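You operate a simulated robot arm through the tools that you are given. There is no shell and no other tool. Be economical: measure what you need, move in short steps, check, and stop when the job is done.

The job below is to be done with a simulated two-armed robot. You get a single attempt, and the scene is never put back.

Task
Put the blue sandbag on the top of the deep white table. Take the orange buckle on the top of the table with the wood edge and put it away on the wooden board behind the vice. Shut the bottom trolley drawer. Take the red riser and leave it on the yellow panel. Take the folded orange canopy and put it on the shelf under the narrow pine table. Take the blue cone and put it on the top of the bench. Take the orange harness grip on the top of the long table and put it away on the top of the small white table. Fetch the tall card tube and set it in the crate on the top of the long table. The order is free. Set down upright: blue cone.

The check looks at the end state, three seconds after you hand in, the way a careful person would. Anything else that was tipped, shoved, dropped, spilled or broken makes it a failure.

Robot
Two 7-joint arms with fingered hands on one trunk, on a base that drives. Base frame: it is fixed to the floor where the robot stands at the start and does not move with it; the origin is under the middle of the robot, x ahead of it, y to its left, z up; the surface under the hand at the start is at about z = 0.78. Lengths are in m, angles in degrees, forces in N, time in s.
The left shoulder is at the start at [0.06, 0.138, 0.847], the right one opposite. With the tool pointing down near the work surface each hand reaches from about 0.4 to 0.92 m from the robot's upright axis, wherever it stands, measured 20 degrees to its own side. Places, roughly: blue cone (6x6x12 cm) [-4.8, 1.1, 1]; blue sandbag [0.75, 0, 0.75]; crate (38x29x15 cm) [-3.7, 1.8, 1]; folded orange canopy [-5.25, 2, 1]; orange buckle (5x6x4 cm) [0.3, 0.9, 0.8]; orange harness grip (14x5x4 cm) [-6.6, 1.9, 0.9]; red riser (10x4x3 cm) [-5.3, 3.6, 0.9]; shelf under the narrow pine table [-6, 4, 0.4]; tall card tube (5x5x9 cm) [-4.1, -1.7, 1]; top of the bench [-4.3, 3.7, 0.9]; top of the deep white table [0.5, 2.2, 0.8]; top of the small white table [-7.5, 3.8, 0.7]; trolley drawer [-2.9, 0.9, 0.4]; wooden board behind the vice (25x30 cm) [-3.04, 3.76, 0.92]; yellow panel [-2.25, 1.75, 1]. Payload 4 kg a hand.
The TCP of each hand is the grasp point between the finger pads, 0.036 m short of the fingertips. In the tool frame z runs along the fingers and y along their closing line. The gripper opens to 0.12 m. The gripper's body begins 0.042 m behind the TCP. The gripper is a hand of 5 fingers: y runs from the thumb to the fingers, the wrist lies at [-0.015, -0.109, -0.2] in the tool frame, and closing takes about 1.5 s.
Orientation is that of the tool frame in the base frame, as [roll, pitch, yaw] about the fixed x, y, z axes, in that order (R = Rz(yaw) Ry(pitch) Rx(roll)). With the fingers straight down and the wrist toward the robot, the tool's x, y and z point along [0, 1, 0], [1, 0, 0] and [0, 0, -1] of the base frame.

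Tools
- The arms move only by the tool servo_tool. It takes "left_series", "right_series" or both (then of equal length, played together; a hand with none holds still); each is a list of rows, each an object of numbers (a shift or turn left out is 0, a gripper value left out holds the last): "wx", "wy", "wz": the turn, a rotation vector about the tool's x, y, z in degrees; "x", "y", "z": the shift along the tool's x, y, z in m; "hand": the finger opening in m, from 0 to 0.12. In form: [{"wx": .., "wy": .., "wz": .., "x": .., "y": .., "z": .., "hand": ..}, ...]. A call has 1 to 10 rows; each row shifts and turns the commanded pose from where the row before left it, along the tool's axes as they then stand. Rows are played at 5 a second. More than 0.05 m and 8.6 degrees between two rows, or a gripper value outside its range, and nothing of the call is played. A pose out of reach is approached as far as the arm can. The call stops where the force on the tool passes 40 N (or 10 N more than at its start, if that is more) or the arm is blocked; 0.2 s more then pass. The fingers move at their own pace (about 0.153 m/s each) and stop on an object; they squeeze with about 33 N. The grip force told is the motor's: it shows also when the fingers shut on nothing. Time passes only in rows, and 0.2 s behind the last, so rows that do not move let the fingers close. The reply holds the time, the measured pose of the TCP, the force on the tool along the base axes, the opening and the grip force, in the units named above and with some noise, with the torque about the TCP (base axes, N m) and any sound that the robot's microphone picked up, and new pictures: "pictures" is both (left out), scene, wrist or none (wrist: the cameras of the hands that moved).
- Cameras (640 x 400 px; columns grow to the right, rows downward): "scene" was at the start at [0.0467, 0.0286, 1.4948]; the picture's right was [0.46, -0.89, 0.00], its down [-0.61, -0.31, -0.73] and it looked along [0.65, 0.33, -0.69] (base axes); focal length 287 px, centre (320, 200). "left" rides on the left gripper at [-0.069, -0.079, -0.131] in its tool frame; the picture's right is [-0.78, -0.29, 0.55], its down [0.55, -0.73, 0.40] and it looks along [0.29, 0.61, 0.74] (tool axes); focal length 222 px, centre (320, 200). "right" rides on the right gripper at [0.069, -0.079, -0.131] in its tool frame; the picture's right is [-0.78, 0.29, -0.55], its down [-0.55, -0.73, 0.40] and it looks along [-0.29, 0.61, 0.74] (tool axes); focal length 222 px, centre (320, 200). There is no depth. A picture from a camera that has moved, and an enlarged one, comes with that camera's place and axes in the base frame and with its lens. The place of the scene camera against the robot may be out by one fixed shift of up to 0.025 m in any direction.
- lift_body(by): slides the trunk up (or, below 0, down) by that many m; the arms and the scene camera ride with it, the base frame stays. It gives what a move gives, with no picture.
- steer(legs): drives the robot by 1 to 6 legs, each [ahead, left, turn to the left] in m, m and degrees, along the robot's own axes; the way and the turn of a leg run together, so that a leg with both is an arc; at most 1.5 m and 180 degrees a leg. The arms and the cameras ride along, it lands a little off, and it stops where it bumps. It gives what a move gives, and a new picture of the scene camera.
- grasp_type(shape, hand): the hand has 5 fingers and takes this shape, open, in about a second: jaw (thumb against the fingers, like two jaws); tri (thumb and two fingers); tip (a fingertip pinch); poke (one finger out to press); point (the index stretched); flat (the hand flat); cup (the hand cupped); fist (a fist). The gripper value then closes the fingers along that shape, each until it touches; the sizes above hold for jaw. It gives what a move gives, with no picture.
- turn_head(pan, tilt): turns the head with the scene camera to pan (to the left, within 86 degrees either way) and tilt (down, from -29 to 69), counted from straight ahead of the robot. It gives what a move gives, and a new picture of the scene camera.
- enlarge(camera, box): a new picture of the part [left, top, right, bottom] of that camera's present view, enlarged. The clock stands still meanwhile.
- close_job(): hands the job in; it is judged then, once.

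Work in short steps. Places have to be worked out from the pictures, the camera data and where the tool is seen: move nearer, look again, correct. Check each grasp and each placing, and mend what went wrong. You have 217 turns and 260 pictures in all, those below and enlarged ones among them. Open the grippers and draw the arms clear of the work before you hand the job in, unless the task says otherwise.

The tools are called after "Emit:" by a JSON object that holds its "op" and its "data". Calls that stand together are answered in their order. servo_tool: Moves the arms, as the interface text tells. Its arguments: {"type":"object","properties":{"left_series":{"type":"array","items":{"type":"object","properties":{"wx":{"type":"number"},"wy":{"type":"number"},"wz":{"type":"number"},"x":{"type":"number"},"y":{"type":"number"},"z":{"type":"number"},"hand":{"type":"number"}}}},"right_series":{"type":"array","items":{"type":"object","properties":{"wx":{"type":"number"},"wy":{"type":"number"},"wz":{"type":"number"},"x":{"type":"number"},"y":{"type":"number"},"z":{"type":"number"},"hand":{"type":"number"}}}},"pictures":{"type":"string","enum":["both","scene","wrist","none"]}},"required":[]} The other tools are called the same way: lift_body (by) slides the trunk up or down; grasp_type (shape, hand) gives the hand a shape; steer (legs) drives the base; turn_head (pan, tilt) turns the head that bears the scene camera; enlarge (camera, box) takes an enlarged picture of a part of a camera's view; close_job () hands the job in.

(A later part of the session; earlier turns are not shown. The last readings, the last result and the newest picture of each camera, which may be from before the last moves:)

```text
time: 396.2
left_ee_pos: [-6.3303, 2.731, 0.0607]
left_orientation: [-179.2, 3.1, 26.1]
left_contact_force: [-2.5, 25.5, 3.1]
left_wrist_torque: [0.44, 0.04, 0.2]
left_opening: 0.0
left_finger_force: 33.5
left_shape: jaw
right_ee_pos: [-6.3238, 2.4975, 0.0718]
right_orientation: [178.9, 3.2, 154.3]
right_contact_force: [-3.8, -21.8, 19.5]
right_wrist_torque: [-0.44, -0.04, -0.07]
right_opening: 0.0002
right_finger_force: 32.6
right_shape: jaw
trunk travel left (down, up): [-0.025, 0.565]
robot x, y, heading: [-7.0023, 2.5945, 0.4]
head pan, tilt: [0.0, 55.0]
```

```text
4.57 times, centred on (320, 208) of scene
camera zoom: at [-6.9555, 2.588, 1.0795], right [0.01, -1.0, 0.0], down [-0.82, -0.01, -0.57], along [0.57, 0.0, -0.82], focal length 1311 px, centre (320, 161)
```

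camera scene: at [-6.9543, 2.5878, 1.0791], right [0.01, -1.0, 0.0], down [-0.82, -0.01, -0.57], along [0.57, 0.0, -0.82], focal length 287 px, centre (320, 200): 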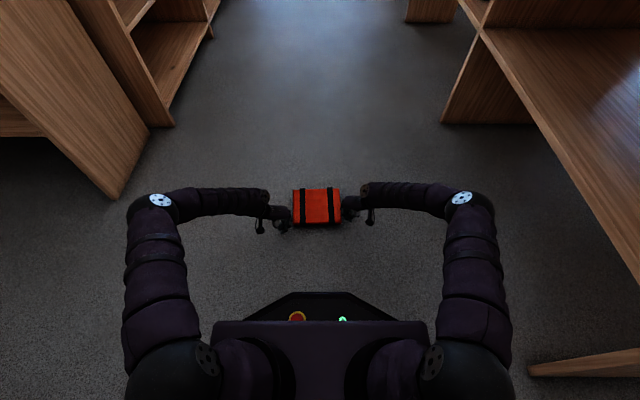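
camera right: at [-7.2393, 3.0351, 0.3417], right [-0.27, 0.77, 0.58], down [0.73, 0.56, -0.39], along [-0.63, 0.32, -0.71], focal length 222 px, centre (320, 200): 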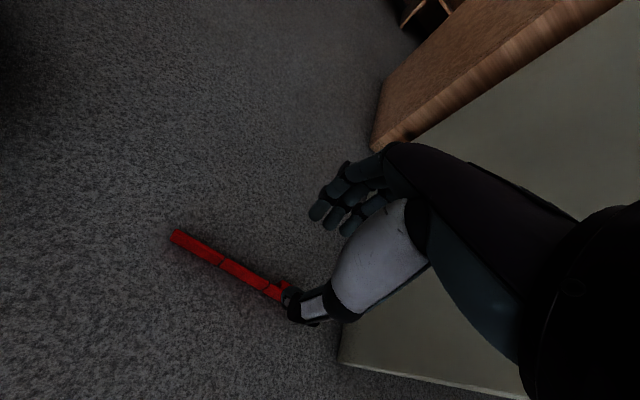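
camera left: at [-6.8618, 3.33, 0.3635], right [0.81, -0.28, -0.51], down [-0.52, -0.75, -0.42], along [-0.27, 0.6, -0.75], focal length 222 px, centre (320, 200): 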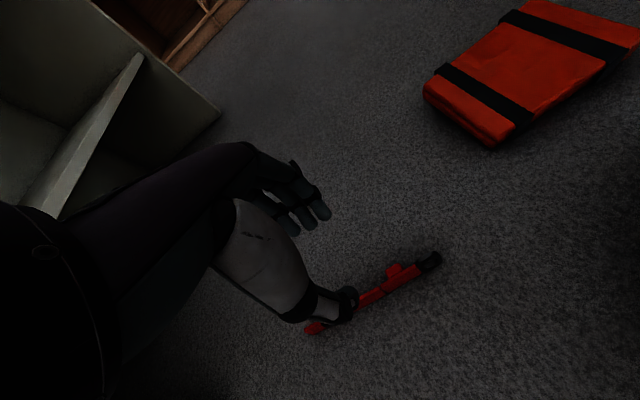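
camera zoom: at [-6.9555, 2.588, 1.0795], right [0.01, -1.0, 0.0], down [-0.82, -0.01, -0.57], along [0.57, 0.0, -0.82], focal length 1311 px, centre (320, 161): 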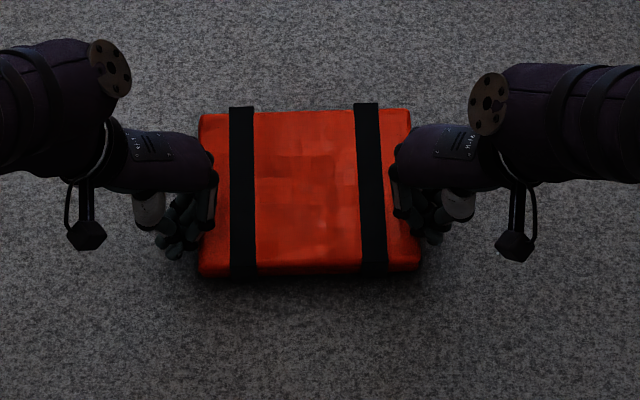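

Firm contact (~25 N), behind the pad's centre. Raise the trunk 6 cm and drive forward 3 cm to start tipping.

Emit:
{"op": "lift_body", "data": {"by": 0.08}}

Emit:
{"op": "enlarge", "data": {"camera": "scene", "box": [250, 150, 390, 252]}}

```text
time: 397.4
left_ee_pos: [-6.3314, 2.7269, 0.1378]
left_orientation: [-179.3, 3.5, 25.9]
left_contact_force: [-0.6, 26.0, -1.0]
left_wrist_torque: [0.52, 0.18, 0.04]
left_opening: 0.0
left_finger_force: 32.5
left_shape: jaw
right_ee_pos: [-6.326, 2.5017, 0.1482]
right_orientation: [178.9, 2.8, 154.3]
right_contact_force: [-0.6, -27.2, -0.4]
right_wrist_torque: [-0.91, 0.07, -0.12]
right_opening: 0.0
right_finger_force: 33.0
right_shape: jaw
trunk travel left (down, up): [-0.105, 0.485]
robot x, y, heading: [-7.0047, 2.5948, 0.3]
head pan, tilt: [0.0, 55.0]
```

```text
3.92 times, centred on (320, 201) of scene
camera zoom: at [-6.9536, 2.5878, 1.1589], right [0.01, -1.0, 0.0], down [-0.82, -0.01, -0.57], along [0.57, 0.0, -0.82], focal length 1125 px, centre (320, 196)
```

zoom: 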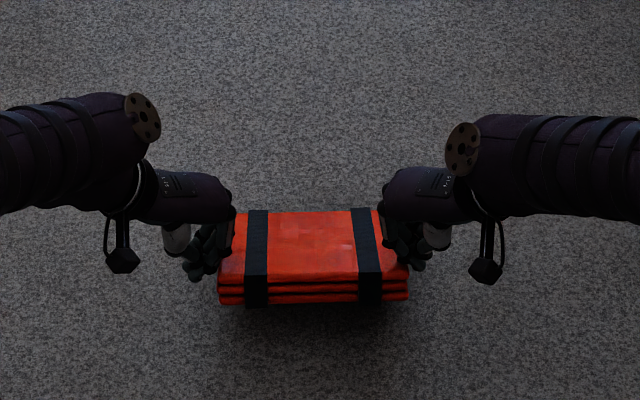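

It's tipping (near face turned up ~40°, far edge on the floor). Drive forward 7 cm to bring it past vertical.

Emit:
{"op": "steer", "data": {"legs": [[0.07, 0, 0]]}}

Emit:
{"op": "enlarge", "data": {"camera": "scene", "box": [250, 150, 390, 252]}}

```text
time: 398.4
left_ee_pos: [-6.2602, 2.7279, 0.1377]
left_orientation: [-179.3, 3.4, 26.0]
left_contact_force: [-1.5, 27.5, -2.4]
left_wrist_torque: [0.51, 0.16, 0.03]
left_opening: 0.0
left_finger_force: 33.1
left_shape: jaw
right_ee_pos: [-6.2541, 2.5025, 0.1495]
right_orientation: [178.9, 2.8, 154.5]
right_contact_force: [1.2, -26.2, -1.7]
right_wrist_torque: [-0.88, -0.02, -0.11]
right_opening: 0.0002
right_finger_force: 32.8
right_shape: jaw
trunk travel left (down, up): [-0.105, 0.485]
robot x, y, heading: [-6.9297, 2.596, 0.5]
head pan, tilt: [0.0, 55.0]
camera scene: at [-6.8824, 2.5884, 1.159], right [0.01, -1.0, 0.0], down [-0.82, -0.01, -0.57], along [0.57, 0.0, -0.82], focal length 287 px, centre (320, 200)
```

scene: 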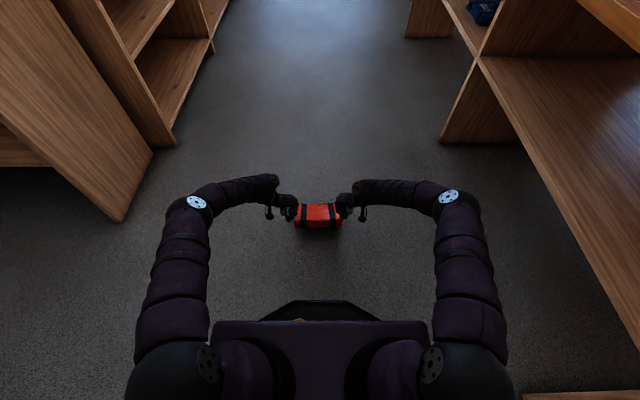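

```text
3.92 times, centred on (320, 201) of scene
camera zoom: at [-6.8824, 2.5884, 1.159], right [0.01, -1.0, 0.0], down [-0.82, -0.01, -0.57], along [0.57, 0.0, -0.82], focal length 1125 px, centre (320, 196)
```

zoom: 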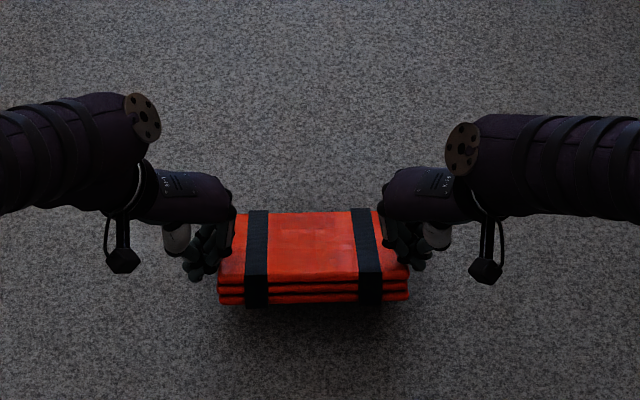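

It hangs at ~40° in the grip. Loosen the squeeze slightly so it swings down to vertical.

Emit:
{"op": "servo_tool", "data": {"left_series": [{"x": 0.0007, "y": -0.0014}, {}], "right_series": [{"x": -0.0007, "y": -0.0014}, {}], "pictures": "none"}}

Emit:
{"op": "enlarge", "data": {"camera": "scene", "box": [250, 150, 390, 252]}}

```text
time: 399.0
left_ee_pos: [-6.2622, 2.7304, 0.1392]
left_orientation: [-179.3, 3.4, 26.0]
left_contact_force: [0.0, -0.1, -0.2]
left_wrist_torque: [0.04, -0.01, -0.02]
left_opening: 0.0
left_finger_force: 33.5
left_shape: jaw
right_ee_pos: [-6.2531, 2.4999, 0.15]
right_orientation: [178.9, 2.8, 154.4]
right_contact_force: [-0.1, 1.0, -1.4]
right_wrist_torque: [-0.01, 0.02, 0.02]
right_opening: 0.0001
right_finger_force: 32.8
right_shape: jaw
trunk travel left (down, up): [-0.105, 0.485]
robot x, y, heading: [-6.9287, 2.5975, 0.2]
head pan, tilt: [0.0, 55.0]
```

```text
3.92 times, centred on (320, 201) of scene
camera zoom: at [-6.8826, 2.5883, 1.159], right [0.01, -1.0, 0.0], down [-0.82, -0.01, -0.57], along [0.57, 0.0, -0.82], focal length 1125 px, centre (320, 196)
```

zoom: 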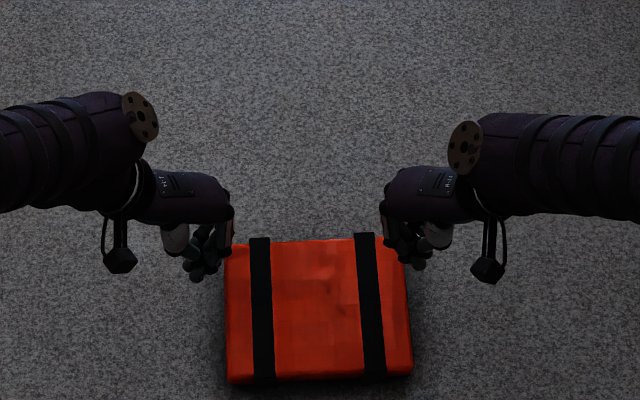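

It dropped flat, but this shows a better option: with arms extended like this (hands 0.67 ahead, elbows well back) a two-handed shelf insertion is feasible directly. Re-straddle the pad: open, back up 8 cm, lower, squeeze.

Emit:
{"op": "servo_tool", "data": {"left_series": [{"x": 0.007, "y": -0.0145}], "right_series": [{"x": -0.007, "y": -0.0145, "z": 0.008}], "pictures": "none"}}

Emit:
{"op": "steer", "data": {"legs": [[-0.085, 0, 0]]}}

Emit:
{"op": "lift_body", "data": {"by": -0.08}}

Emit:
{"op": "enlarge", "data": {"camera": "scene", "box": [250, 165, 390, 252]}}

```text
time: 399.4
left_ee_pos: [-6.2609, 2.7464, 0.138]
left_orientation: [-179.4, 3.4, 25.9]
left_contact_force: [0.6, -0.1, 0.5]
left_wrist_torque: [0.0, -0.01, 0.01]
left_opening: 0.0001
left_finger_force: 33.0
left_shape: jaw
right_ee_pos: [-6.2532, 2.4857, 0.1416]
right_orientation: [178.9, 2.8, 154.5]
right_contact_force: [0.2, 0.0, 0.4]
right_wrist_torque: [0.04, -0.02, 0.01]
right_opening: 0.0001
right_finger_force: 32.7
right_shape: jaw
trunk travel left (down, up): [-0.105, 0.485]
robot x, y, heading: [-6.9275, 2.5974, 0.5]
head pan, tilt: [0.0, 55.0]
```

```text
time: 400.5
left_ee_pos: [-6.345, 2.7446, 0.1381]
left_orientation: [-179.3, 3.4, 25.8]
left_contact_force: [0.2, -0.2, -0.2]
left_wrist_torque: [-0.02, -0.05, 0.03]
left_opening: 0.0001
left_finger_force: 32.7
left_shape: jaw
right_ee_pos: [-6.3385, 2.4829, 0.14]
right_orientation: [178.8, 2.8, 154.3]
right_contact_force: [0.6, 0.2, 0.3]
right_wrist_torque: [0.0, -0.01, 0.0]
right_opening: 0.0
right_finger_force: 33.1
right_shape: jaw
trunk travel left (down, up): [-0.105, 0.485]
robot x, y, heading: [-7.0116, 2.5964, 0.4]
head pan, tilt: [0.0, 55.0]
camera scene: at [-6.9677, 2.5877, 1.159], right [0.01, -1.0, 0.0], down [-0.82, 0.0, -0.57], along [0.57, 0.0, -0.82], focal length 287 px, centre (320, 200)
```

scene: 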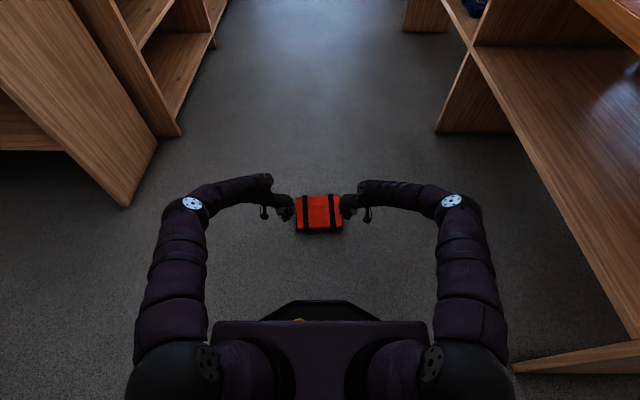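

```text
time: 401.7
left_ee_pos: [-6.3453, 2.7444, 0.0569]
left_orientation: [-179.3, 3.3, 25.8]
left_contact_force: [-0.3, 0.4, 0.5]
left_wrist_torque: [0.0, -0.03, -0.01]
left_opening: 0.0002
left_finger_force: 32.9
left_shape: jaw
right_ee_pos: [-6.3393, 2.4818, 0.0603]
right_orientation: [178.9, 2.8, 154.3]
right_contact_force: [0.5, -1.4, -0.9]
right_wrist_torque: [-0.03, -0.01, 0.02]
right_opening: 0.0
right_finger_force: 33.2
right_shape: jaw
trunk travel left (down, up): [-0.025, 0.565]
robot x, y, heading: [-7.0143, 2.5957, 0.6]
head pan, tilt: [0.0, 55.0]
```

```text
4.57 times, centred on (320, 208) of scene
camera zoom: at [-6.9677, 2.5877, 1.079], right [0.01, -1.0, 0.0], down [-0.82, 0.0, -0.57], along [0.57, 0.0, -0.82], focal length 1311 px, centre (320, 161)
```

zoom: 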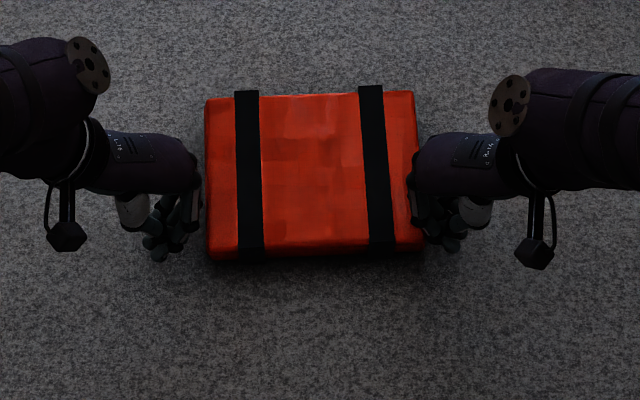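

Well placed, slightly behind centre. Squeeze to about 30 N.

Emit:
{"op": "servo_tool", "data": {"left_series": [{"x": -0.0035, "y": 0.0072}, {"x": -0.0026, "y": 0.0054}, {"x": -0.0009, "y": 0.0018}, {"x": -0.0009, "y": 0.0018}, {"x": -0.0004, "y": 0.0009}, {}], "right_series": [{"x": 0.0035, "y": 0.0072}, {"x": 0.0026, "y": 0.0054}, {"x": 0.0009, "y": 0.0018}, {"x": 0.0009, "y": 0.0018}, {"x": 0.0004, "y": 0.0009}, {}], "pictures": "none"}}

```text
time: 403.1
left_ee_pos: [-6.3451, 2.7287, 0.0599]
left_orientation: [-179.1, 2.9, 26.1]
left_contact_force: [-0.6, 33.8, 6.3]
left_wrist_torque: [0.63, -0.04, 0.17]
left_opening: 0.0
left_finger_force: 33.0
left_shape: jaw
right_ee_pos: [-6.3369, 2.4973, 0.0615]
right_orientation: [179.1, 3.1, 154.3]
right_contact_force: [-0.3, -33.3, 5.7]
right_wrist_torque: [-0.66, -0.05, -0.25]
right_opening: 0.0
right_finger_force: 32.6
right_shape: jaw
trunk travel left (down, up): [-0.025, 0.565]
robot x, y, heading: [-7.0114, 2.5984, 0.6]
head pan, tilt: [0.0, 55.0]
```

Firm at 33 N. Lift by trunk to shelf height.

Emit:
{"op": "lift_body", "data": {"by": 0.4}}

Emit:
{"op": "lift_body", "data": {"by": 0.06}}

Emit:
{"op": "enlarge", "data": {"camera": "scene", "box": [160, 120, 480, 320]}}

```text
time: 406.9
left_ee_pos: [-6.3455, 2.7269, 0.4585]
left_orientation: [-179.2, 3.3, 26.1]
left_contact_force: [-0.9, 29.1, -2.8]
left_wrist_torque: [0.7, 0.16, 0.21]
left_opening: 0.0
left_finger_force: 33.1
left_shape: jaw
right_ee_pos: [-6.3383, 2.4988, 0.4593]
right_orientation: [179.1, 3.0, 154.3]
right_contact_force: [0.8, -28.3, -1.9]
right_wrist_torque: [-0.71, 0.14, -0.18]
right_opening: 0.0001
right_finger_force: 33.4
right_shape: jaw
trunk travel left (down, up): [-0.425, 0.165]
robot x, y, heading: [-7.015, 2.592, 0.2]
head pan, tilt: [0.0, 55.0]
```

```text
time: 407.9
left_ee_pos: [-6.345, 2.7278, 0.5176]
left_orientation: [-179.2, 3.3, 25.9]
left_contact_force: [-0.8, 29.1, -2.8]
left_wrist_torque: [0.66, 0.18, 0.16]
left_opening: 0.0
left_finger_force: 32.9
left_shape: jaw
right_ee_pos: [-6.338, 2.4994, 0.5198]
right_orientation: [179.1, 2.9, 154.3]
right_contact_force: [1.8, -29.9, -1.8]
right_wrist_torque: [-0.7, 0.13, -0.21]
right_opening: 0.0
right_finger_force: 32.7
right_shape: jaw
trunk travel left (down, up): [-0.485, 0.105]
robot x, y, heading: [-7.0137, 2.5927, 0.3]
head pan, tilt: [0.0, 55.0]
```

```text
2.00 times, centred on (320, 220) of scene
camera zoom: at [-6.9669, 2.5877, 1.5389], right [0.01, -1.0, 0.0], down [-0.82, 0.0, -0.57], along [0.57, 0.0, -0.82], focal length 574 px, centre (320, 160)
```

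zoom: 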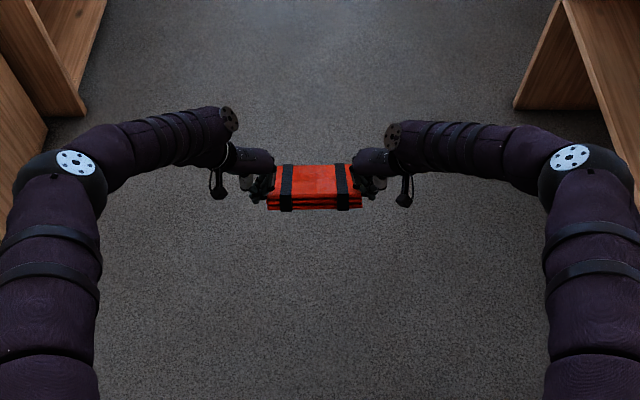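

Carried at ~30 N. I raise 2 cm more and route: a bit forward, strafe north, tuck back, and strafe to the middle of the shelf opening (the white table's legs are recessed, leaving room).

Emit:
{"op": "lift_body", "data": {"by": 0.02}}

Emit:
{"op": "steer", "data": {"legs": [[0.06, 0, 0], [0, 0.79, 0], [-0.075, 0, 0]]}}

```text
time: 408.6
left_ee_pos: [-6.3447, 2.7269, 0.5375]
left_orientation: [-179.2, 3.4, 25.9]
left_contact_force: [-1.2, 28.2, -1.8]
left_wrist_torque: [0.72, 0.12, 0.11]
left_opening: 0.0
left_finger_force: 32.9
left_shape: jaw
right_ee_pos: [-6.3383, 2.4983, 0.5387]
right_orientation: [179.1, 2.9, 154.3]
right_contact_force: [1.1, -28.8, -1.5]
right_wrist_torque: [-0.68, 0.13, -0.2]
right_opening: 0.0
right_finger_force: 33.4
right_shape: jaw
trunk travel left (down, up): [-0.505, 0.085]
robot x, y, heading: [-7.0083, 2.5951, 0.4]
head pan, tilt: [0.0, 55.0]
```

```text
time: 414.0
left_ee_pos: [-6.3188, 3.4895, 0.5385]
left_orientation: [-179.2, 3.5, 16.7]
left_contact_force: [3.7, 25.7, -3.6]
left_wrist_torque: [0.65, 0.02, 0.13]
left_opening: 0.0
left_finger_force: 33.1
left_shape: jaw
right_ee_pos: [-6.3494, 3.2615, 0.5403]
right_orientation: [179.1, 2.8, 144.9]
right_contact_force: [-2.9, -26.9, -3.3]
right_wrist_torque: [-0.62, 0.21, -0.19]
right_opening: 0.0002
right_finger_force: 32.6
right_shape: jaw
trunk travel left (down, up): [-0.505, 0.085]
robot x, y, heading: [-7.0004, 3.4695, -9.3]
head pan, tilt: [0.0, 55.0]
camera scene: at [-6.9429, 3.451, 1.5598], right [-0.16, -0.99, 0.0], down [-0.81, 0.13, -0.57], along [0.56, -0.09, -0.82], focal length 287 px, centre (320, 200)
```

scene: 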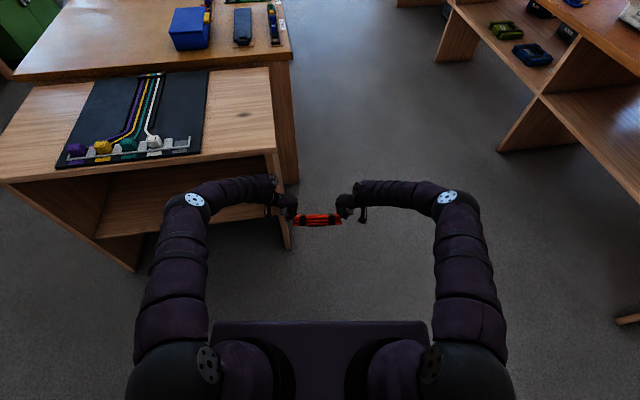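

Slight yaw drift occurred (−9°). Correct the heading and strafe to the shelf's middle.

Emit:
{"op": "steer", "data": {"legs": [[-0.02, 0, 0], [0, 0, 9.3], [0, 0.41, 0]]}}

```text
time: 414.8
left_ee_pos: [-6.3211, 3.4985, 0.5439]
left_orientation: [-179.3, 2.6, 17.0]
left_contact_force: [-0.6, 0.4, 0.3]
left_wrist_torque: [0.01, 0.01, 0.01]
left_opening: 0.0
left_finger_force: 32.7
left_shape: jaw
right_ee_pos: [-6.3499, 3.2643, 0.5466]
right_orientation: [178.9, 3.6, 145.2]
right_contact_force: [0.1, -0.2, -0.3]
right_wrist_torque: [0.02, 0.02, -0.03]
right_opening: 0.0001
right_finger_force: 32.7
right_shape: jaw
trunk travel left (down, up): [-0.505, 0.085]
robot x, y, heading: [-6.9983, 3.4698, -8.9]
head pan, tilt: [0.0, 55.0]
stopped in leg 1: the robot was blocked; the commanded pose is now the measured one
camera scene: at [-6.9528, 3.454, 1.559], right [-0.15, -0.99, 0.0], down [-0.81, 0.12, -0.57], along [0.57, -0.09, -0.82], focal length 287 px, centre (320, 200)
```

scene: 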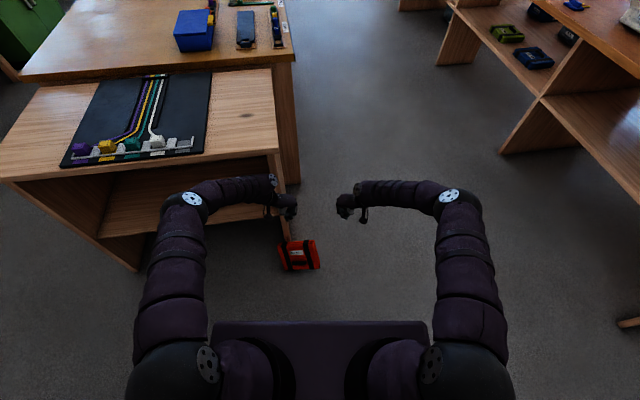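

The base was blocked and the canopy fell again — but the label now shows: it appears right side up. Zoom in.

Emit:
{"op": "enlarge", "data": {"camera": "scene", "box": [250, 215, 350, 285]}}

```text
5.71 times, centred on (300, 250) of scene
camera zoom: at [-6.9528, 3.454, 1.559], right [-0.15, -0.99, 0.0], down [-0.81, 0.12, -0.57], along [0.57, -0.09, -0.82], focal length 1639 px, centre (434, -86)
```

zoom: 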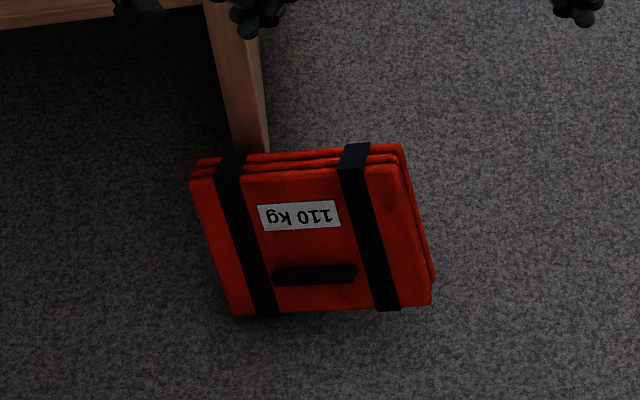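

It's right side up with the handle on top, handle along y near (−6.34, 3.47). The left hand can grip it from heading ~55°. Drive around to (−6.59, 2.95).

Emit:
{"op": "steer", "data": {"legs": [[0.07, 0, 0], [0, -0.5, 0], [0, 0, 64], [0.17, -0.34, 0]]}}

Emit:
{"op": "lift_body", "data": {"by": -0.3}}

Emit:
{"op": "servo_tool", "data": {"left_series": [{"hand": 0.06}, {}], "pictures": "wrist"}}

```text
time: 415.9
left_ee_pos: [-6.2703, 3.4857, 0.5433]
left_orientation: [-179.2, 3.4, 16.4]
left_contact_force: [-2.3, -0.7, 0.8]
left_wrist_torque: [0.09, -0.24, 0.04]
left_opening: 0.0
left_finger_force: 32.9
left_shape: jaw
right_ee_pos: [-6.2936, 3.2557, 0.548]
right_orientation: [179.0, 3.7, 145.2]
right_contact_force: [0.0, 0.5, 0.9]
right_wrist_torque: [0.02, 0.0, -0.03]
right_opening: 0.0
right_finger_force: 33.5
right_shape: jaw
trunk travel left (down, up): [-0.505, 0.085]
robot x, y, heading: [-6.9388, 3.4587, -8.9]
head pan, tilt: [0.0, 55.0]
stopped in leg 1: the force on the tool passed its limit at 48 N (the readings are from after the stop); the commanded pose is now the measured one
camera scene: at [-6.8962, 3.4454, 1.559], right [-0.15, -0.99, 0.0], down [-0.81, 0.12, -0.57], along [0.57, -0.09, -0.82], focal length 287 px, centre (320, 200)
```

scene: 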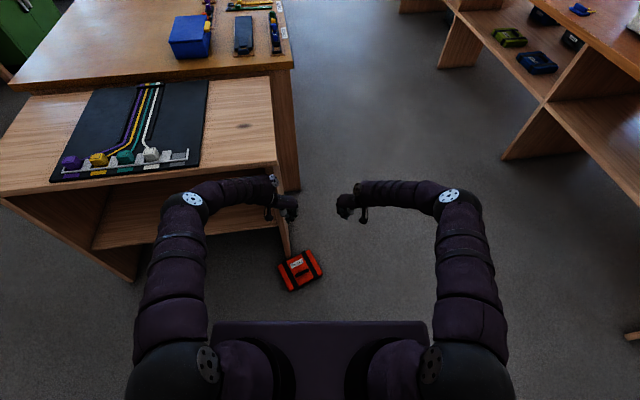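

```text
time: 418.9
left_ee_pos: [-6.2708, 3.4857, 0.243]
left_orientation: [-179.1, 3.5, 16.4]
left_contact_force: [-4.4, -2.0, 0.7]
left_wrist_torque: [0.21, -0.44, 0.05]
left_opening: 0.0
left_finger_force: 33.3
left_shape: jaw
right_ee_pos: [-6.2939, 3.2542, 0.2467]
right_orientation: [178.9, 3.7, 145.1]
right_contact_force: [0.4, 0.4, 0.6]
right_wrist_torque: [0.05, 0.0, 0.0]
right_opening: 0.0
right_finger_force: 33.0
right_shape: jaw
trunk travel left (down, up): [-0.205, 0.385]
robot x, y, heading: [-6.9374, 3.4627, -8.8]
head pan, tilt: [0.0, 55.0]
```

```text
time: 419.5
left_ee_pos: [-6.271, 3.486, 0.2438]
left_orientation: [-179.2, 3.3, 16.4]
left_contact_force: [-3.6, -1.1, 2.2]
left_wrist_torque: [0.23, -0.47, 0.04]
left_opening: 0.0598
left_finger_force: 0.1
left_shape: jaw
right_ee_pos: [-6.2943, 3.2563, 0.2466]
right_orientation: [178.9, 3.8, 145.2]
right_contact_force: [0.5, -0.4, -0.1]
right_wrist_torque: [-0.01, 0.0, 0.02]
right_opening: 0.0
right_finger_force: 33.4
right_shape: jaw
trunk travel left (down, up): [-0.205, 0.385]
robot x, y, heading: [-6.9402, 3.4606, -8.7]
head pan, tilt: [0.0, 55.0]
camera left: at [-6.3507, 3.5425, 0.379], right [-0.87, 0.06, -0.5], down [0.29, 0.86, -0.42], along [0.4, -0.51, -0.76], focal length 222 px, centre (320, 200)
```

left: 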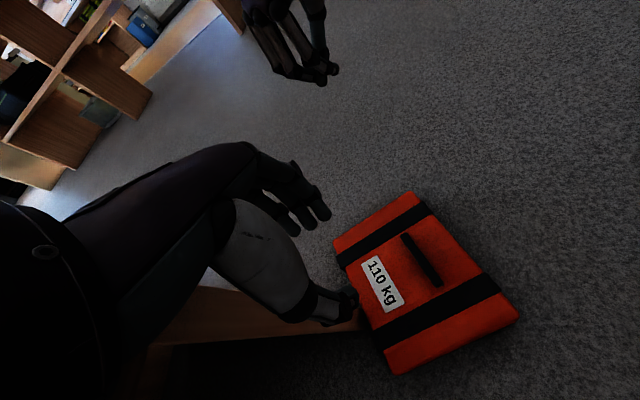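

Handle located precisely at (−6.33, 3.47), direction ~112°. Reposition to about (−6.34, 2.89), heading ~80°, so the left hand closes across it.

Emit:
{"op": "steer", "data": {"legs": [[0, -0.2, 0], [0.1, 0, 0], [0, -0.38, 0], [0, 0, 89]]}}

```text
time: 427.6
left_ee_pos: [-6.938, 3.5482, 0.2438]
left_orientation: [-179.2, 3.4, 105.1]
left_contact_force: [-0.3, -0.2, 0.1]
left_wrist_torque: [0.0, 0.0, 0.0]
left_opening: 0.0598
left_finger_force: 0.0
left_shape: jaw
right_ee_pos: [-6.7071, 3.5203, 0.2466]
right_orientation: [179.0, 3.6, -126.3]
right_contact_force: [-0.1, 1.1, -0.3]
right_wrist_torque: [0.01, -0.02, 0.01]
right_opening: 0.0
right_finger_force: 33.2
right_shape: jaw
trunk travel left (down, up): [-0.205, 0.385]
robot x, y, heading: [-6.9281, 2.8774, 80.1]
head pan, tilt: [0.0, 55.0]
camera scene: at [-6.9176, 2.9103, 1.259], right [0.98, -0.18, 0.0], down [-0.14, -0.81, -0.57], along [0.1, 0.56, -0.82], focal length 287 px, centre (320, 200)
```

scene: 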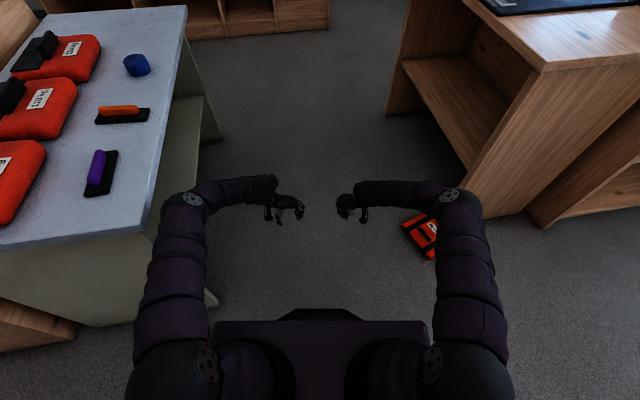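

Aligned. Retract the right hand slightly and strafe right 0.61 m so the left hand hovers over the handle.

Emit:
{"op": "servo_tool", "data": {"right_series": [{"x": 0.036, "y": -0.0175}, {"x": 0.036, "y": -0.0175}], "pictures": "none"}}

Emit:
{"op": "steer", "data": {"legs": [[0.02, -0.61, 0]]}}

Emit:
{"op": "servo_tool", "data": {"left_series": [{"z": 0.03}], "pictures": "wrist"}}

```text
time: 428.2
left_ee_pos: [-6.9381, 3.5485, 0.2426]
left_orientation: [-179.2, 3.4, 105.1]
left_contact_force: [-0.8, 0.2, -0.3]
left_wrist_torque: [0.03, 0.01, 0.02]
left_opening: 0.0599
left_finger_force: 0.0
left_shape: jaw
right_ee_pos: [-6.7223, 3.4437, 0.2429]
right_orientation: [178.9, 3.7, -126.3]
right_contact_force: [0.0, -1.0, -0.3]
right_wrist_torque: [0.01, 0.03, 0.0]
right_opening: 0.0001
right_finger_force: 32.9
right_shape: jaw
trunk travel left (down, up): [-0.205, 0.385]
robot x, y, heading: [-6.9307, 2.8784, 80.0]
head pan, tilt: [0.0, 55.0]
```

```text
time: 431.6
left_ee_pos: [-6.3165, 3.4542, 0.2435]
left_orientation: [-179.2, 3.4, 103.7]
left_contact_force: [-0.5, 0.6, 1.0]
left_wrist_torque: [-0.01, 0.0, 0.0]
left_opening: 0.06
left_finger_force: 0.1
left_shape: jaw
right_ee_pos: [-6.1044, 3.3422, 0.2421]
right_orientation: [178.9, 3.7, -127.7]
right_contact_force: [0.1, 0.9, -0.5]
right_wrist_torque: [0.0, 0.04, -0.01]
right_opening: 0.0
right_finger_force: 32.5
right_shape: jaw
trunk travel left (down, up): [-0.205, 0.385]
robot x, y, heading: [-6.325, 2.7809, 78.3]
head pan, tilt: [0.0, 55.0]
camera scene: at [-6.3128, 2.8151, 1.259], right [0.98, -0.2, 0.0], down [-0.16, -0.8, -0.57], along [0.12, 0.56, -0.82], focal length 287 px, centre (320, 200)
```

scene: 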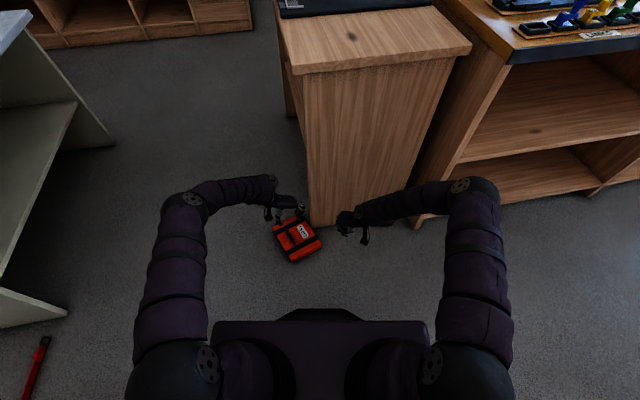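

```text
time: 432.0
left_ee_pos: [-6.3159, 3.4536, 0.2115]
left_orientation: [-179.3, 3.3, 103.6]
left_contact_force: [-0.5, 0.3, -0.1]
left_wrist_torque: [0.0, -0.03, 0.01]
left_opening: 0.0596
left_finger_force: 0.0
left_shape: jaw
right_ee_pos: [-6.1044, 3.3436, 0.2423]
right_orientation: [178.8, 3.7, -127.7]
right_contact_force: [0.5, -0.2, 0.6]
right_wrist_torque: [0.04, 0.01, 0.0]
right_opening: 0.0
right_finger_force: 32.6
right_shape: jaw
trunk travel left (down, up): [-0.205, 0.385]
robot x, y, heading: [-6.324, 2.7802, 78.7]
head pan, tilt: [0.0, 55.0]
camera left: at [-6.3765, 3.375, 0.3473], right [-0.1, -0.86, -0.5], down [-0.84, 0.34, -0.42], along [0.53, 0.38, -0.76], focal length 222 px, centre (320, 200)
```

left: 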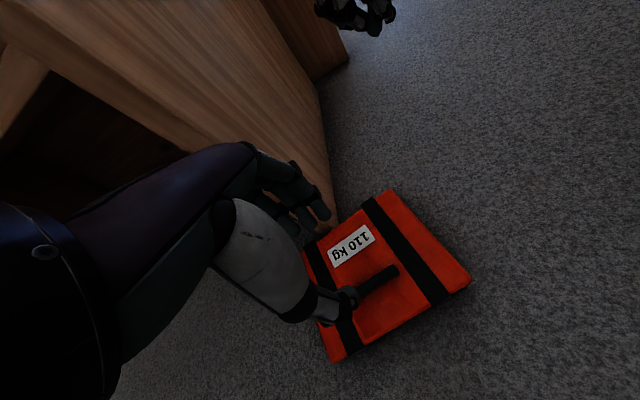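

Handle centre ≈(−6.331, 3.463), well aligned. Adjust and lower onto the bundle.

Emit:
{"op": "servo_tool", "data": {"left_series": [{"x": 0.013, "y": -0.012, "hand": 0.05}, {"z": 0.045}, {"z": 0.04}, {"z": 0.025}, {"z": 0.005}, {"z": 0.005}, {"z": 0.004}, {"z": 0.004}, {"z": 0.004}], "pictures": "wrist"}}

```text
time: 434.0
left_ee_pos: [-6.3315, 3.4412, 0.1363]
left_orientation: [-179.2, 3.4, 103.7]
left_contact_force: [0.4, -0.5, 0.3]
left_wrist_torque: [-0.05, 0.04, 0.01]
left_opening: 0.05
left_finger_force: 0.0
left_shape: jaw
left hand out of reach, approached as far as the arm can: row 3, 4, 5, 7, 8, 9
right_ee_pos: [-6.1043, 3.3426, 0.2409]
right_orientation: [178.9, 3.8, -127.8]
right_contact_force: [0.1, 0.5, 0.1]
right_wrist_torque: [0.01, -0.01, 0.0]
right_opening: 0.0002
right_finger_force: 32.8
right_shape: jaw
trunk travel left (down, up): [-0.205, 0.385]
robot x, y, heading: [-6.3292, 2.7849, 78.2]
head pan, tilt: [0.0, 55.0]
camera left: at [-6.3914, 3.363, 0.2723], right [-0.1, -0.86, -0.5], down [-0.84, 0.34, -0.42], along [0.53, 0.38, -0.76], focal length 222 px, centre (320, 200)
```

left: 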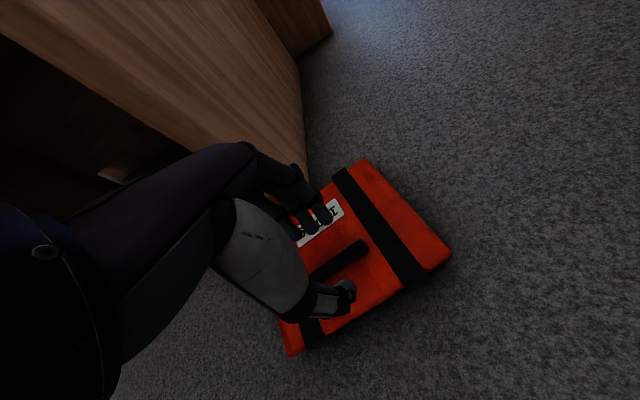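

Reach-limited by trunk height; lower the trunk 5 cm, then fine-adjust and touch down.

Emit:
{"op": "lift_body", "data": {"by": -0.05}}

Emit:
{"op": "servo_tool", "data": {"left_series": [{"x": 0.015, "y": 0.008}, {"z": 0.003}, {"z": 0.003}, {"z": 0.003}], "pictures": "wrist"}}

```text
time: 434.9
left_ee_pos: [-6.3319, 3.441, 0.0875]
left_orientation: [-179.2, 3.2, 103.6]
left_contact_force: [0.1, -0.5, -0.5]
left_wrist_torque: [-0.01, -0.01, 0.0]
left_opening: 0.0501
left_finger_force: 0.1
left_shape: jaw
right_ee_pos: [-6.1041, 3.3431, 0.1908]
right_orientation: [179.0, 3.7, -127.7]
right_contact_force: [-0.6, 0.4, 0.2]
right_wrist_torque: [0.01, -0.03, 0.0]
right_opening: 0.0
right_finger_force: 32.7
right_shape: jaw
trunk travel left (down, up): [-0.155, 0.435]
robot x, y, heading: [-6.3238, 2.7779, 78.4]
head pan, tilt: [0.0, 55.0]
```

```text
time: 435.9
left_ee_pos: [-6.3314, 3.4406, 0.0855]
left_orientation: [-179.3, 3.3, 103.6]
left_contact_force: [0.2, 0.1, -0.1]
left_wrist_torque: [0.0, -0.01, 0.02]
left_opening: 0.0501
left_finger_force: 0.0
left_shape: jaw
left hand out of reach, approached as far as the arm can: row 1, 3
right_ee_pos: [-6.1041, 3.3429, 0.1915]
right_orientation: [178.9, 3.7, -127.8]
right_contact_force: [-0.1, 0.8, 0.5]
right_wrist_torque: [-0.02, -0.02, -0.02]
right_opening: 0.0
right_finger_force: 32.5
right_shape: jaw
trunk travel left (down, up): [-0.155, 0.435]
robot x, y, heading: [-6.3238, 2.782, 78.3]
head pan, tilt: [0.0, 55.0]
camera left: at [-6.3914, 3.363, 0.2224], right [-0.1, -0.86, -0.5], down [-0.84, 0.34, -0.42], along [0.53, 0.38, -0.76], focal length 222 px, centre (320, 200)
```

left: 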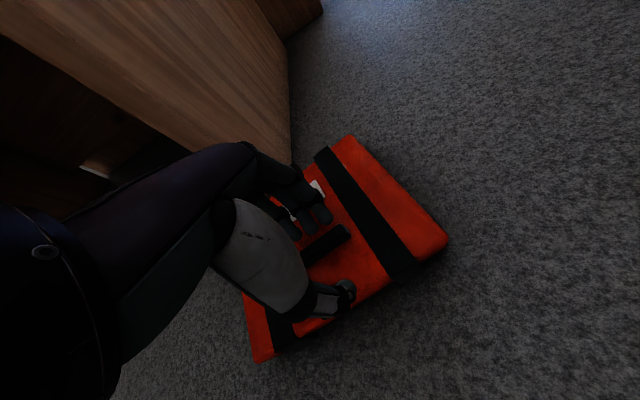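

Handle is between thumb and fingers. Lower the trunk a touch more until contact, then close.

Emit:
{"op": "lift_body", "data": {"by": -0.02}}

Emit:
{"op": "servo_tool", "data": {"left_series": [{"hand": 0.0}, {}, {}, {}, {}, {}, {}], "pictures": "none"}}

Emit:
{"op": "lift_body", "data": {"by": 0.15}}

Emit:
{"op": "servo_tool", "data": {"left_series": [{}], "pictures": "wrist"}}

```text
time: 436.5
left_ee_pos: [-6.3292, 3.4456, 0.0762]
left_orientation: [-179.6, 3.2, 103.7]
left_contact_force: [-1.7, -3.3, 19.6]
left_wrist_torque: [-0.19, 0.36, 0.07]
left_opening: 0.0502
left_finger_force: 0.1
left_shape: jaw
right_ee_pos: [-6.104, 3.3422, 0.1773]
right_orientation: [179.0, 3.7, -127.7]
right_contact_force: [0.2, 0.9, -0.1]
right_wrist_torque: [0.0, 0.04, 0.01]
right_opening: 0.0
right_finger_force: 33.2
right_shape: jaw
trunk travel left (down, up): [-0.139, 0.451]
robot x, y, heading: [-6.3253, 2.7836, 78.5]
head pan, tilt: [0.0, 55.0]
stopped: the force on the tool passed its limit at 52 N (the readings are from after the stop); the commanded pose is now the measured one
```

```text
time: 438.1
left_ee_pos: [-6.3286, 3.4448, 0.0756]
left_orientation: [-179.5, 3.2, 103.6]
left_contact_force: [14.7, 1.7, 22.5]
left_wrist_torque: [0.17, -0.87, -0.12]
left_opening: 0.0181
left_finger_force: 33.4
left_shape: jaw
right_ee_pos: [-6.1032, 3.3432, 0.1766]
right_orientation: [178.9, 3.6, -127.8]
right_contact_force: [-0.4, 0.8, 0.6]
right_wrist_torque: [0.04, 0.01, 0.05]
right_opening: 0.0
right_finger_force: 33.1
right_shape: jaw
trunk travel left (down, up): [-0.139, 0.451]
robot x, y, heading: [-6.3242, 2.7805, 78.0]
head pan, tilt: [0.0, 55.0]
```

```text
time: 439.8
left_ee_pos: [-6.3298, 3.4437, 0.2238]
left_orientation: [-179.4, 3.2, 103.7]
left_contact_force: [0.7, 0.5, -4.1]
left_wrist_torque: [-0.09, 0.09, 0.0]
left_opening: 0.0157
left_finger_force: 33.0
left_shape: jaw
right_ee_pos: [-6.1041, 3.3436, 0.3251]
right_orientation: [179.0, 3.7, -127.7]
right_contact_force: [1.1, -1.0, -1.0]
right_wrist_torque: [0.01, 0.0, 0.04]
right_opening: 0.0
right_finger_force: 32.9
right_shape: jaw
trunk travel left (down, up): [-0.289, 0.301]
robot x, y, heading: [-6.3231, 2.7824, 78.4]
head pan, tilt: [0.0, 55.0]
```

```text
time: 440.2
left_ee_pos: [-6.3296, 3.4445, 0.2233]
left_orientation: [-179.4, 3.3, 103.6]
left_contact_force: [0.2, -1.4, -4.6]
left_wrist_torque: [-0.1, 0.09, 0.02]
left_opening: 0.0155
left_finger_force: 32.6
left_shape: jaw
right_ee_pos: [-6.1027, 3.3422, 0.326]
right_orientation: [179.0, 3.6, -127.8]
right_contact_force: [0.0, 0.0, -0.5]
right_wrist_torque: [-0.03, 0.02, 0.0]
right_opening: 0.0001
right_finger_force: 33.4
right_shape: jaw
trunk travel left (down, up): [-0.289, 0.301]
robot x, y, heading: [-6.3248, 2.7833, 78.6]
head pan, tilt: [0.0, 55.0]
camera left: at [-6.3907, 3.366, 0.3594], right [-0.1, -0.86, -0.5], down [-0.84, 0.34, -0.42], along [0.53, 0.38, -0.76], focal length 222 px, centre (320, 200)
```

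left: 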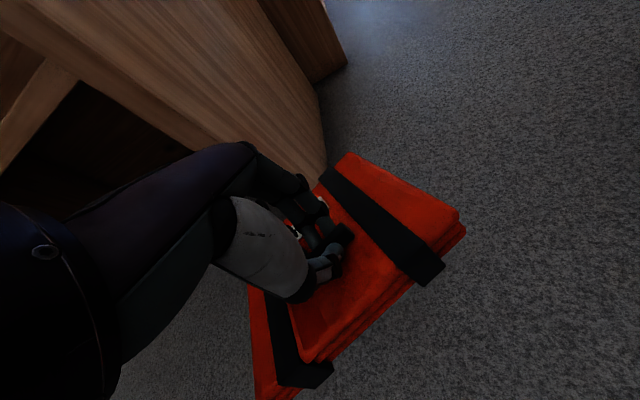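

Canopy is held firmly by the handle. Pull the right hand back out of the way, raise the trunk, and drive to heading 30° west of the shelf opening.

Emit:
{"op": "servo_tool", "data": {"right_series": [{"x": 0.0155, "y": -0.045}, {"x": 0.0155, "y": -0.045}, {"x": 0.0155, "y": -0.045}, {"x": 0.0155, "y": -0.045}, {"x": 0.0155, "y": -0.045}], "pictures": "none"}}

Emit:
{"op": "lift_body", "data": {"by": 0.32}}

Emit:
{"op": "steer", "data": {"legs": [[0, 0.58, 0], [0, 0, -48.4]]}}

```text
time: 441.4
left_ee_pos: [-6.3303, 3.4443, 0.224]
left_orientation: [-179.5, 3.3, 103.8]
left_contact_force: [0.2, 0.5, -5.2]
left_wrist_torque: [-0.08, 0.06, 0.0]
left_opening: 0.0157
left_finger_force: 32.7
left_shape: jaw
right_ee_pos: [-5.9725, 3.1428, 0.3157]
right_orientation: [178.9, 3.7, -127.8]
right_contact_force: [0.4, -1.3, 0.6]
right_wrist_torque: [-0.04, -0.04, -0.01]
right_opening: 0.0001
right_finger_force: 33.0
right_shape: jaw
trunk travel left (down, up): [-0.289, 0.301]
robot x, y, heading: [-6.3234, 2.7831, 78.2]
head pan, tilt: [0.0, 55.0]
```

```text
time: 444.4
left_ee_pos: [-6.3299, 3.4439, 0.5246]
left_orientation: [-179.4, 3.3, 103.7]
left_contact_force: [1.3, 1.0, -3.9]
left_wrist_torque: [-0.11, 0.08, -0.02]
left_opening: 0.0156
left_finger_force: 32.7
left_shape: jaw
right_ee_pos: [-5.9722, 3.144, 0.6169]
right_orientation: [178.9, 3.6, -127.7]
right_contact_force: [-0.3, 0.3, -0.9]
right_wrist_torque: [0.01, 0.0, 0.01]
right_opening: 0.0001
right_finger_force: 33.8
right_shape: jaw
right hand out of reach, approached as far as the arm can: row 1
trunk travel left (down, up): [-0.59, 0.0]
robot x, y, heading: [-6.3262, 2.7819, 78.4]
head pan, tilt: [0.0, 55.0]
```

```text
time: 450.0
left_ee_pos: [-6.4005, 3.339, 0.5251]
left_orientation: [-179.4, 3.3, 54.7]
left_contact_force: [0.8, 0.7, -3.7]
left_wrist_torque: [0.01, 0.11, -0.04]
left_opening: 0.0155
left_finger_force: 32.9
left_shape: jaw
right_ee_pos: [-6.3924, 2.8731, 0.6162]
right_orientation: [178.9, 3.7, -176.6]
right_contact_force: [0.1, -0.5, 0.2]
right_wrist_torque: [0.03, -0.02, 0.03]
right_opening: 0.0
right_finger_force: 32.8
right_shape: jaw
trunk travel left (down, up): [-0.59, 0.0]
robot x, y, heading: [-6.898, 2.9006, 29.7]
head pan, tilt: [0.0, 55.0]
camera scene: at [-6.8552, 2.9113, 1.6439], right [0.49, -0.87, 0.0], down [-0.71, -0.4, -0.57], along [0.5, 0.28, -0.82], focal length 287 px, centre (320, 200)
```

scene: 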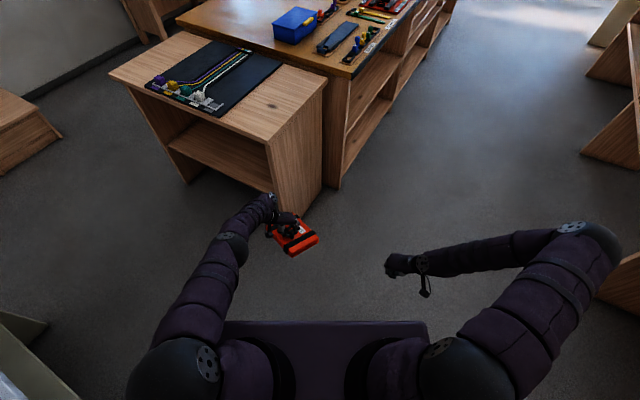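

Clear view of the open shelf. Move north 0.56 m (diagonal in robot frame) so the hand is in front of the opening.

Emit:
{"op": "steer", "data": {"legs": [[0.27, 0.49, 0]]}}

```text
time: 453.2
left_ee_pos: [-6.3966, 3.8995, 0.5244]
left_orientation: [-179.4, 3.3, 54.5]
left_contact_force: [-0.3, -0.3, -3.9]
left_wrist_torque: [-0.05, 0.14, 0.01]
left_opening: 0.0157
left_finger_force: 33.0
left_shape: jaw
right_ee_pos: [-6.3919, 3.4334, 0.6177]
right_orientation: [179.1, 3.6, -176.9]
right_contact_force: [0.5, 1.0, -0.6]
right_wrist_torque: [-0.01, -0.01, -0.02]
right_opening: 0.0
right_finger_force: 32.8
right_shape: jaw
trunk travel left (down, up): [-0.59, 0.0]
robot x, y, heading: [-6.8948, 3.462, 29.3]
head pan, tilt: [0.0, 55.0]
camera scene: at [-6.8533, 3.4748, 1.6439], right [0.49, -0.87, 0.0], down [-0.71, -0.4, -0.57], along [0.5, 0.28, -0.82], focal length 287 px, centre (320, 200)
```

scene: 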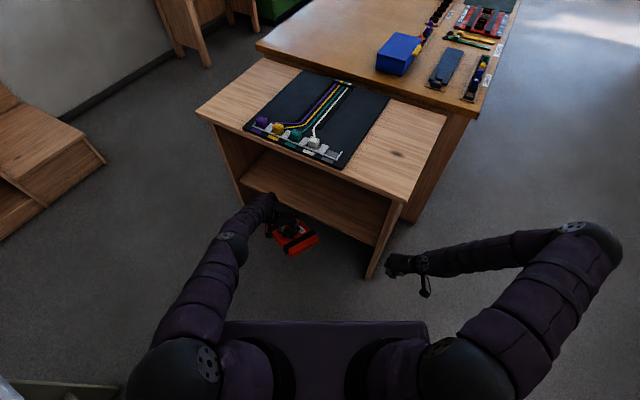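

Enlarge the opening to determine shelf height and clearances.

Emit:
{"op": "enlarge", "data": {"camera": "scene", "box": [190, 90, 450, 290]}}

```text
2.00 times, centred on (320, 190) of scene
camera zoom: at [-6.8533, 3.4748, 1.6439], right [0.49, -0.87, 0.0], down [-0.71, -0.4, -0.57], along [0.5, 0.28, -0.82], focal length 574 px, centre (320, 220)
```

zoom: 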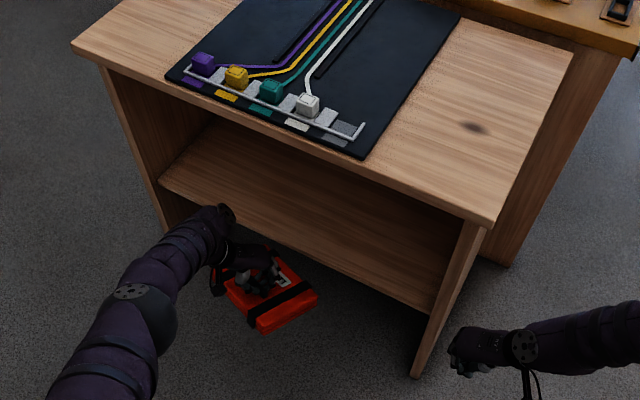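

Shelf top ≈0.44, tabletop underside ≈0.80. Raise the left hand 2.5 cm, pull the right hand further south, then check.

Emit:
{"op": "servo_tool", "data": {"left_series": [{"z": -0.012}, {"z": -0.012}, {}, {}, {}], "right_series": [{"y": -0.04}, {"y": -0.04}, {"y": -0.04}, {"y": -0.04}, {"x": 0.04}], "pictures": "wrist"}}

```text
time: 454.4
left_ee_pos: [-6.397, 3.9002, 0.549]
left_orientation: [-179.5, 3.4, 54.5]
left_contact_force: [-0.3, 0.5, -3.6]
left_wrist_torque: [-0.01, 0.11, -0.03]
left_opening: 0.0156
left_finger_force: 33.2
left_shape: jaw
right_ee_pos: [-6.4214, 3.2702, 0.611]
right_orientation: [179.0, 3.8, -176.8]
right_contact_force: [-0.2, -0.5, 0.7]
right_wrist_torque: [-0.03, -0.02, 0.03]
right_opening: 0.0
right_finger_force: 32.5
right_shape: jaw
trunk travel left (down, up): [-0.59, 0.0]
robot x, y, heading: [-6.8924, 3.4639, 29.4]
head pan, tilt: [0.0, 55.0]
camera right: at [-6.4951, 3.184, 0.7364], right [0.73, 0.32, 0.6], down [0.61, -0.69, -0.37], along [0.3, 0.64, -0.71], focal length 222 px, centre (320, 200)
camera left: at [-6.4955, 3.8953, 0.6845], right [-0.71, -0.49, -0.5], down [-0.3, 0.86, -0.42], along [0.63, -0.15, -0.76], focal length 222 px, centre (320, 200)
```

right: 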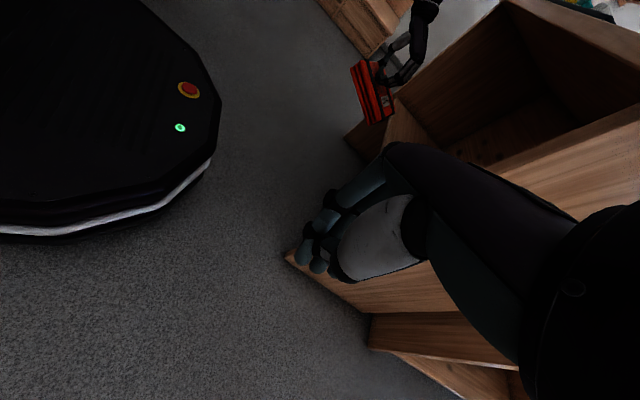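
left: 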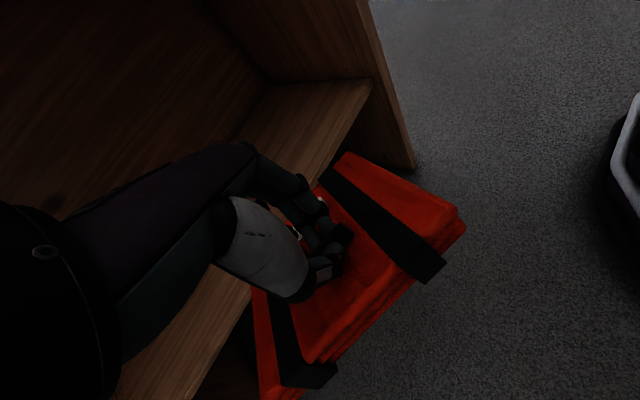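

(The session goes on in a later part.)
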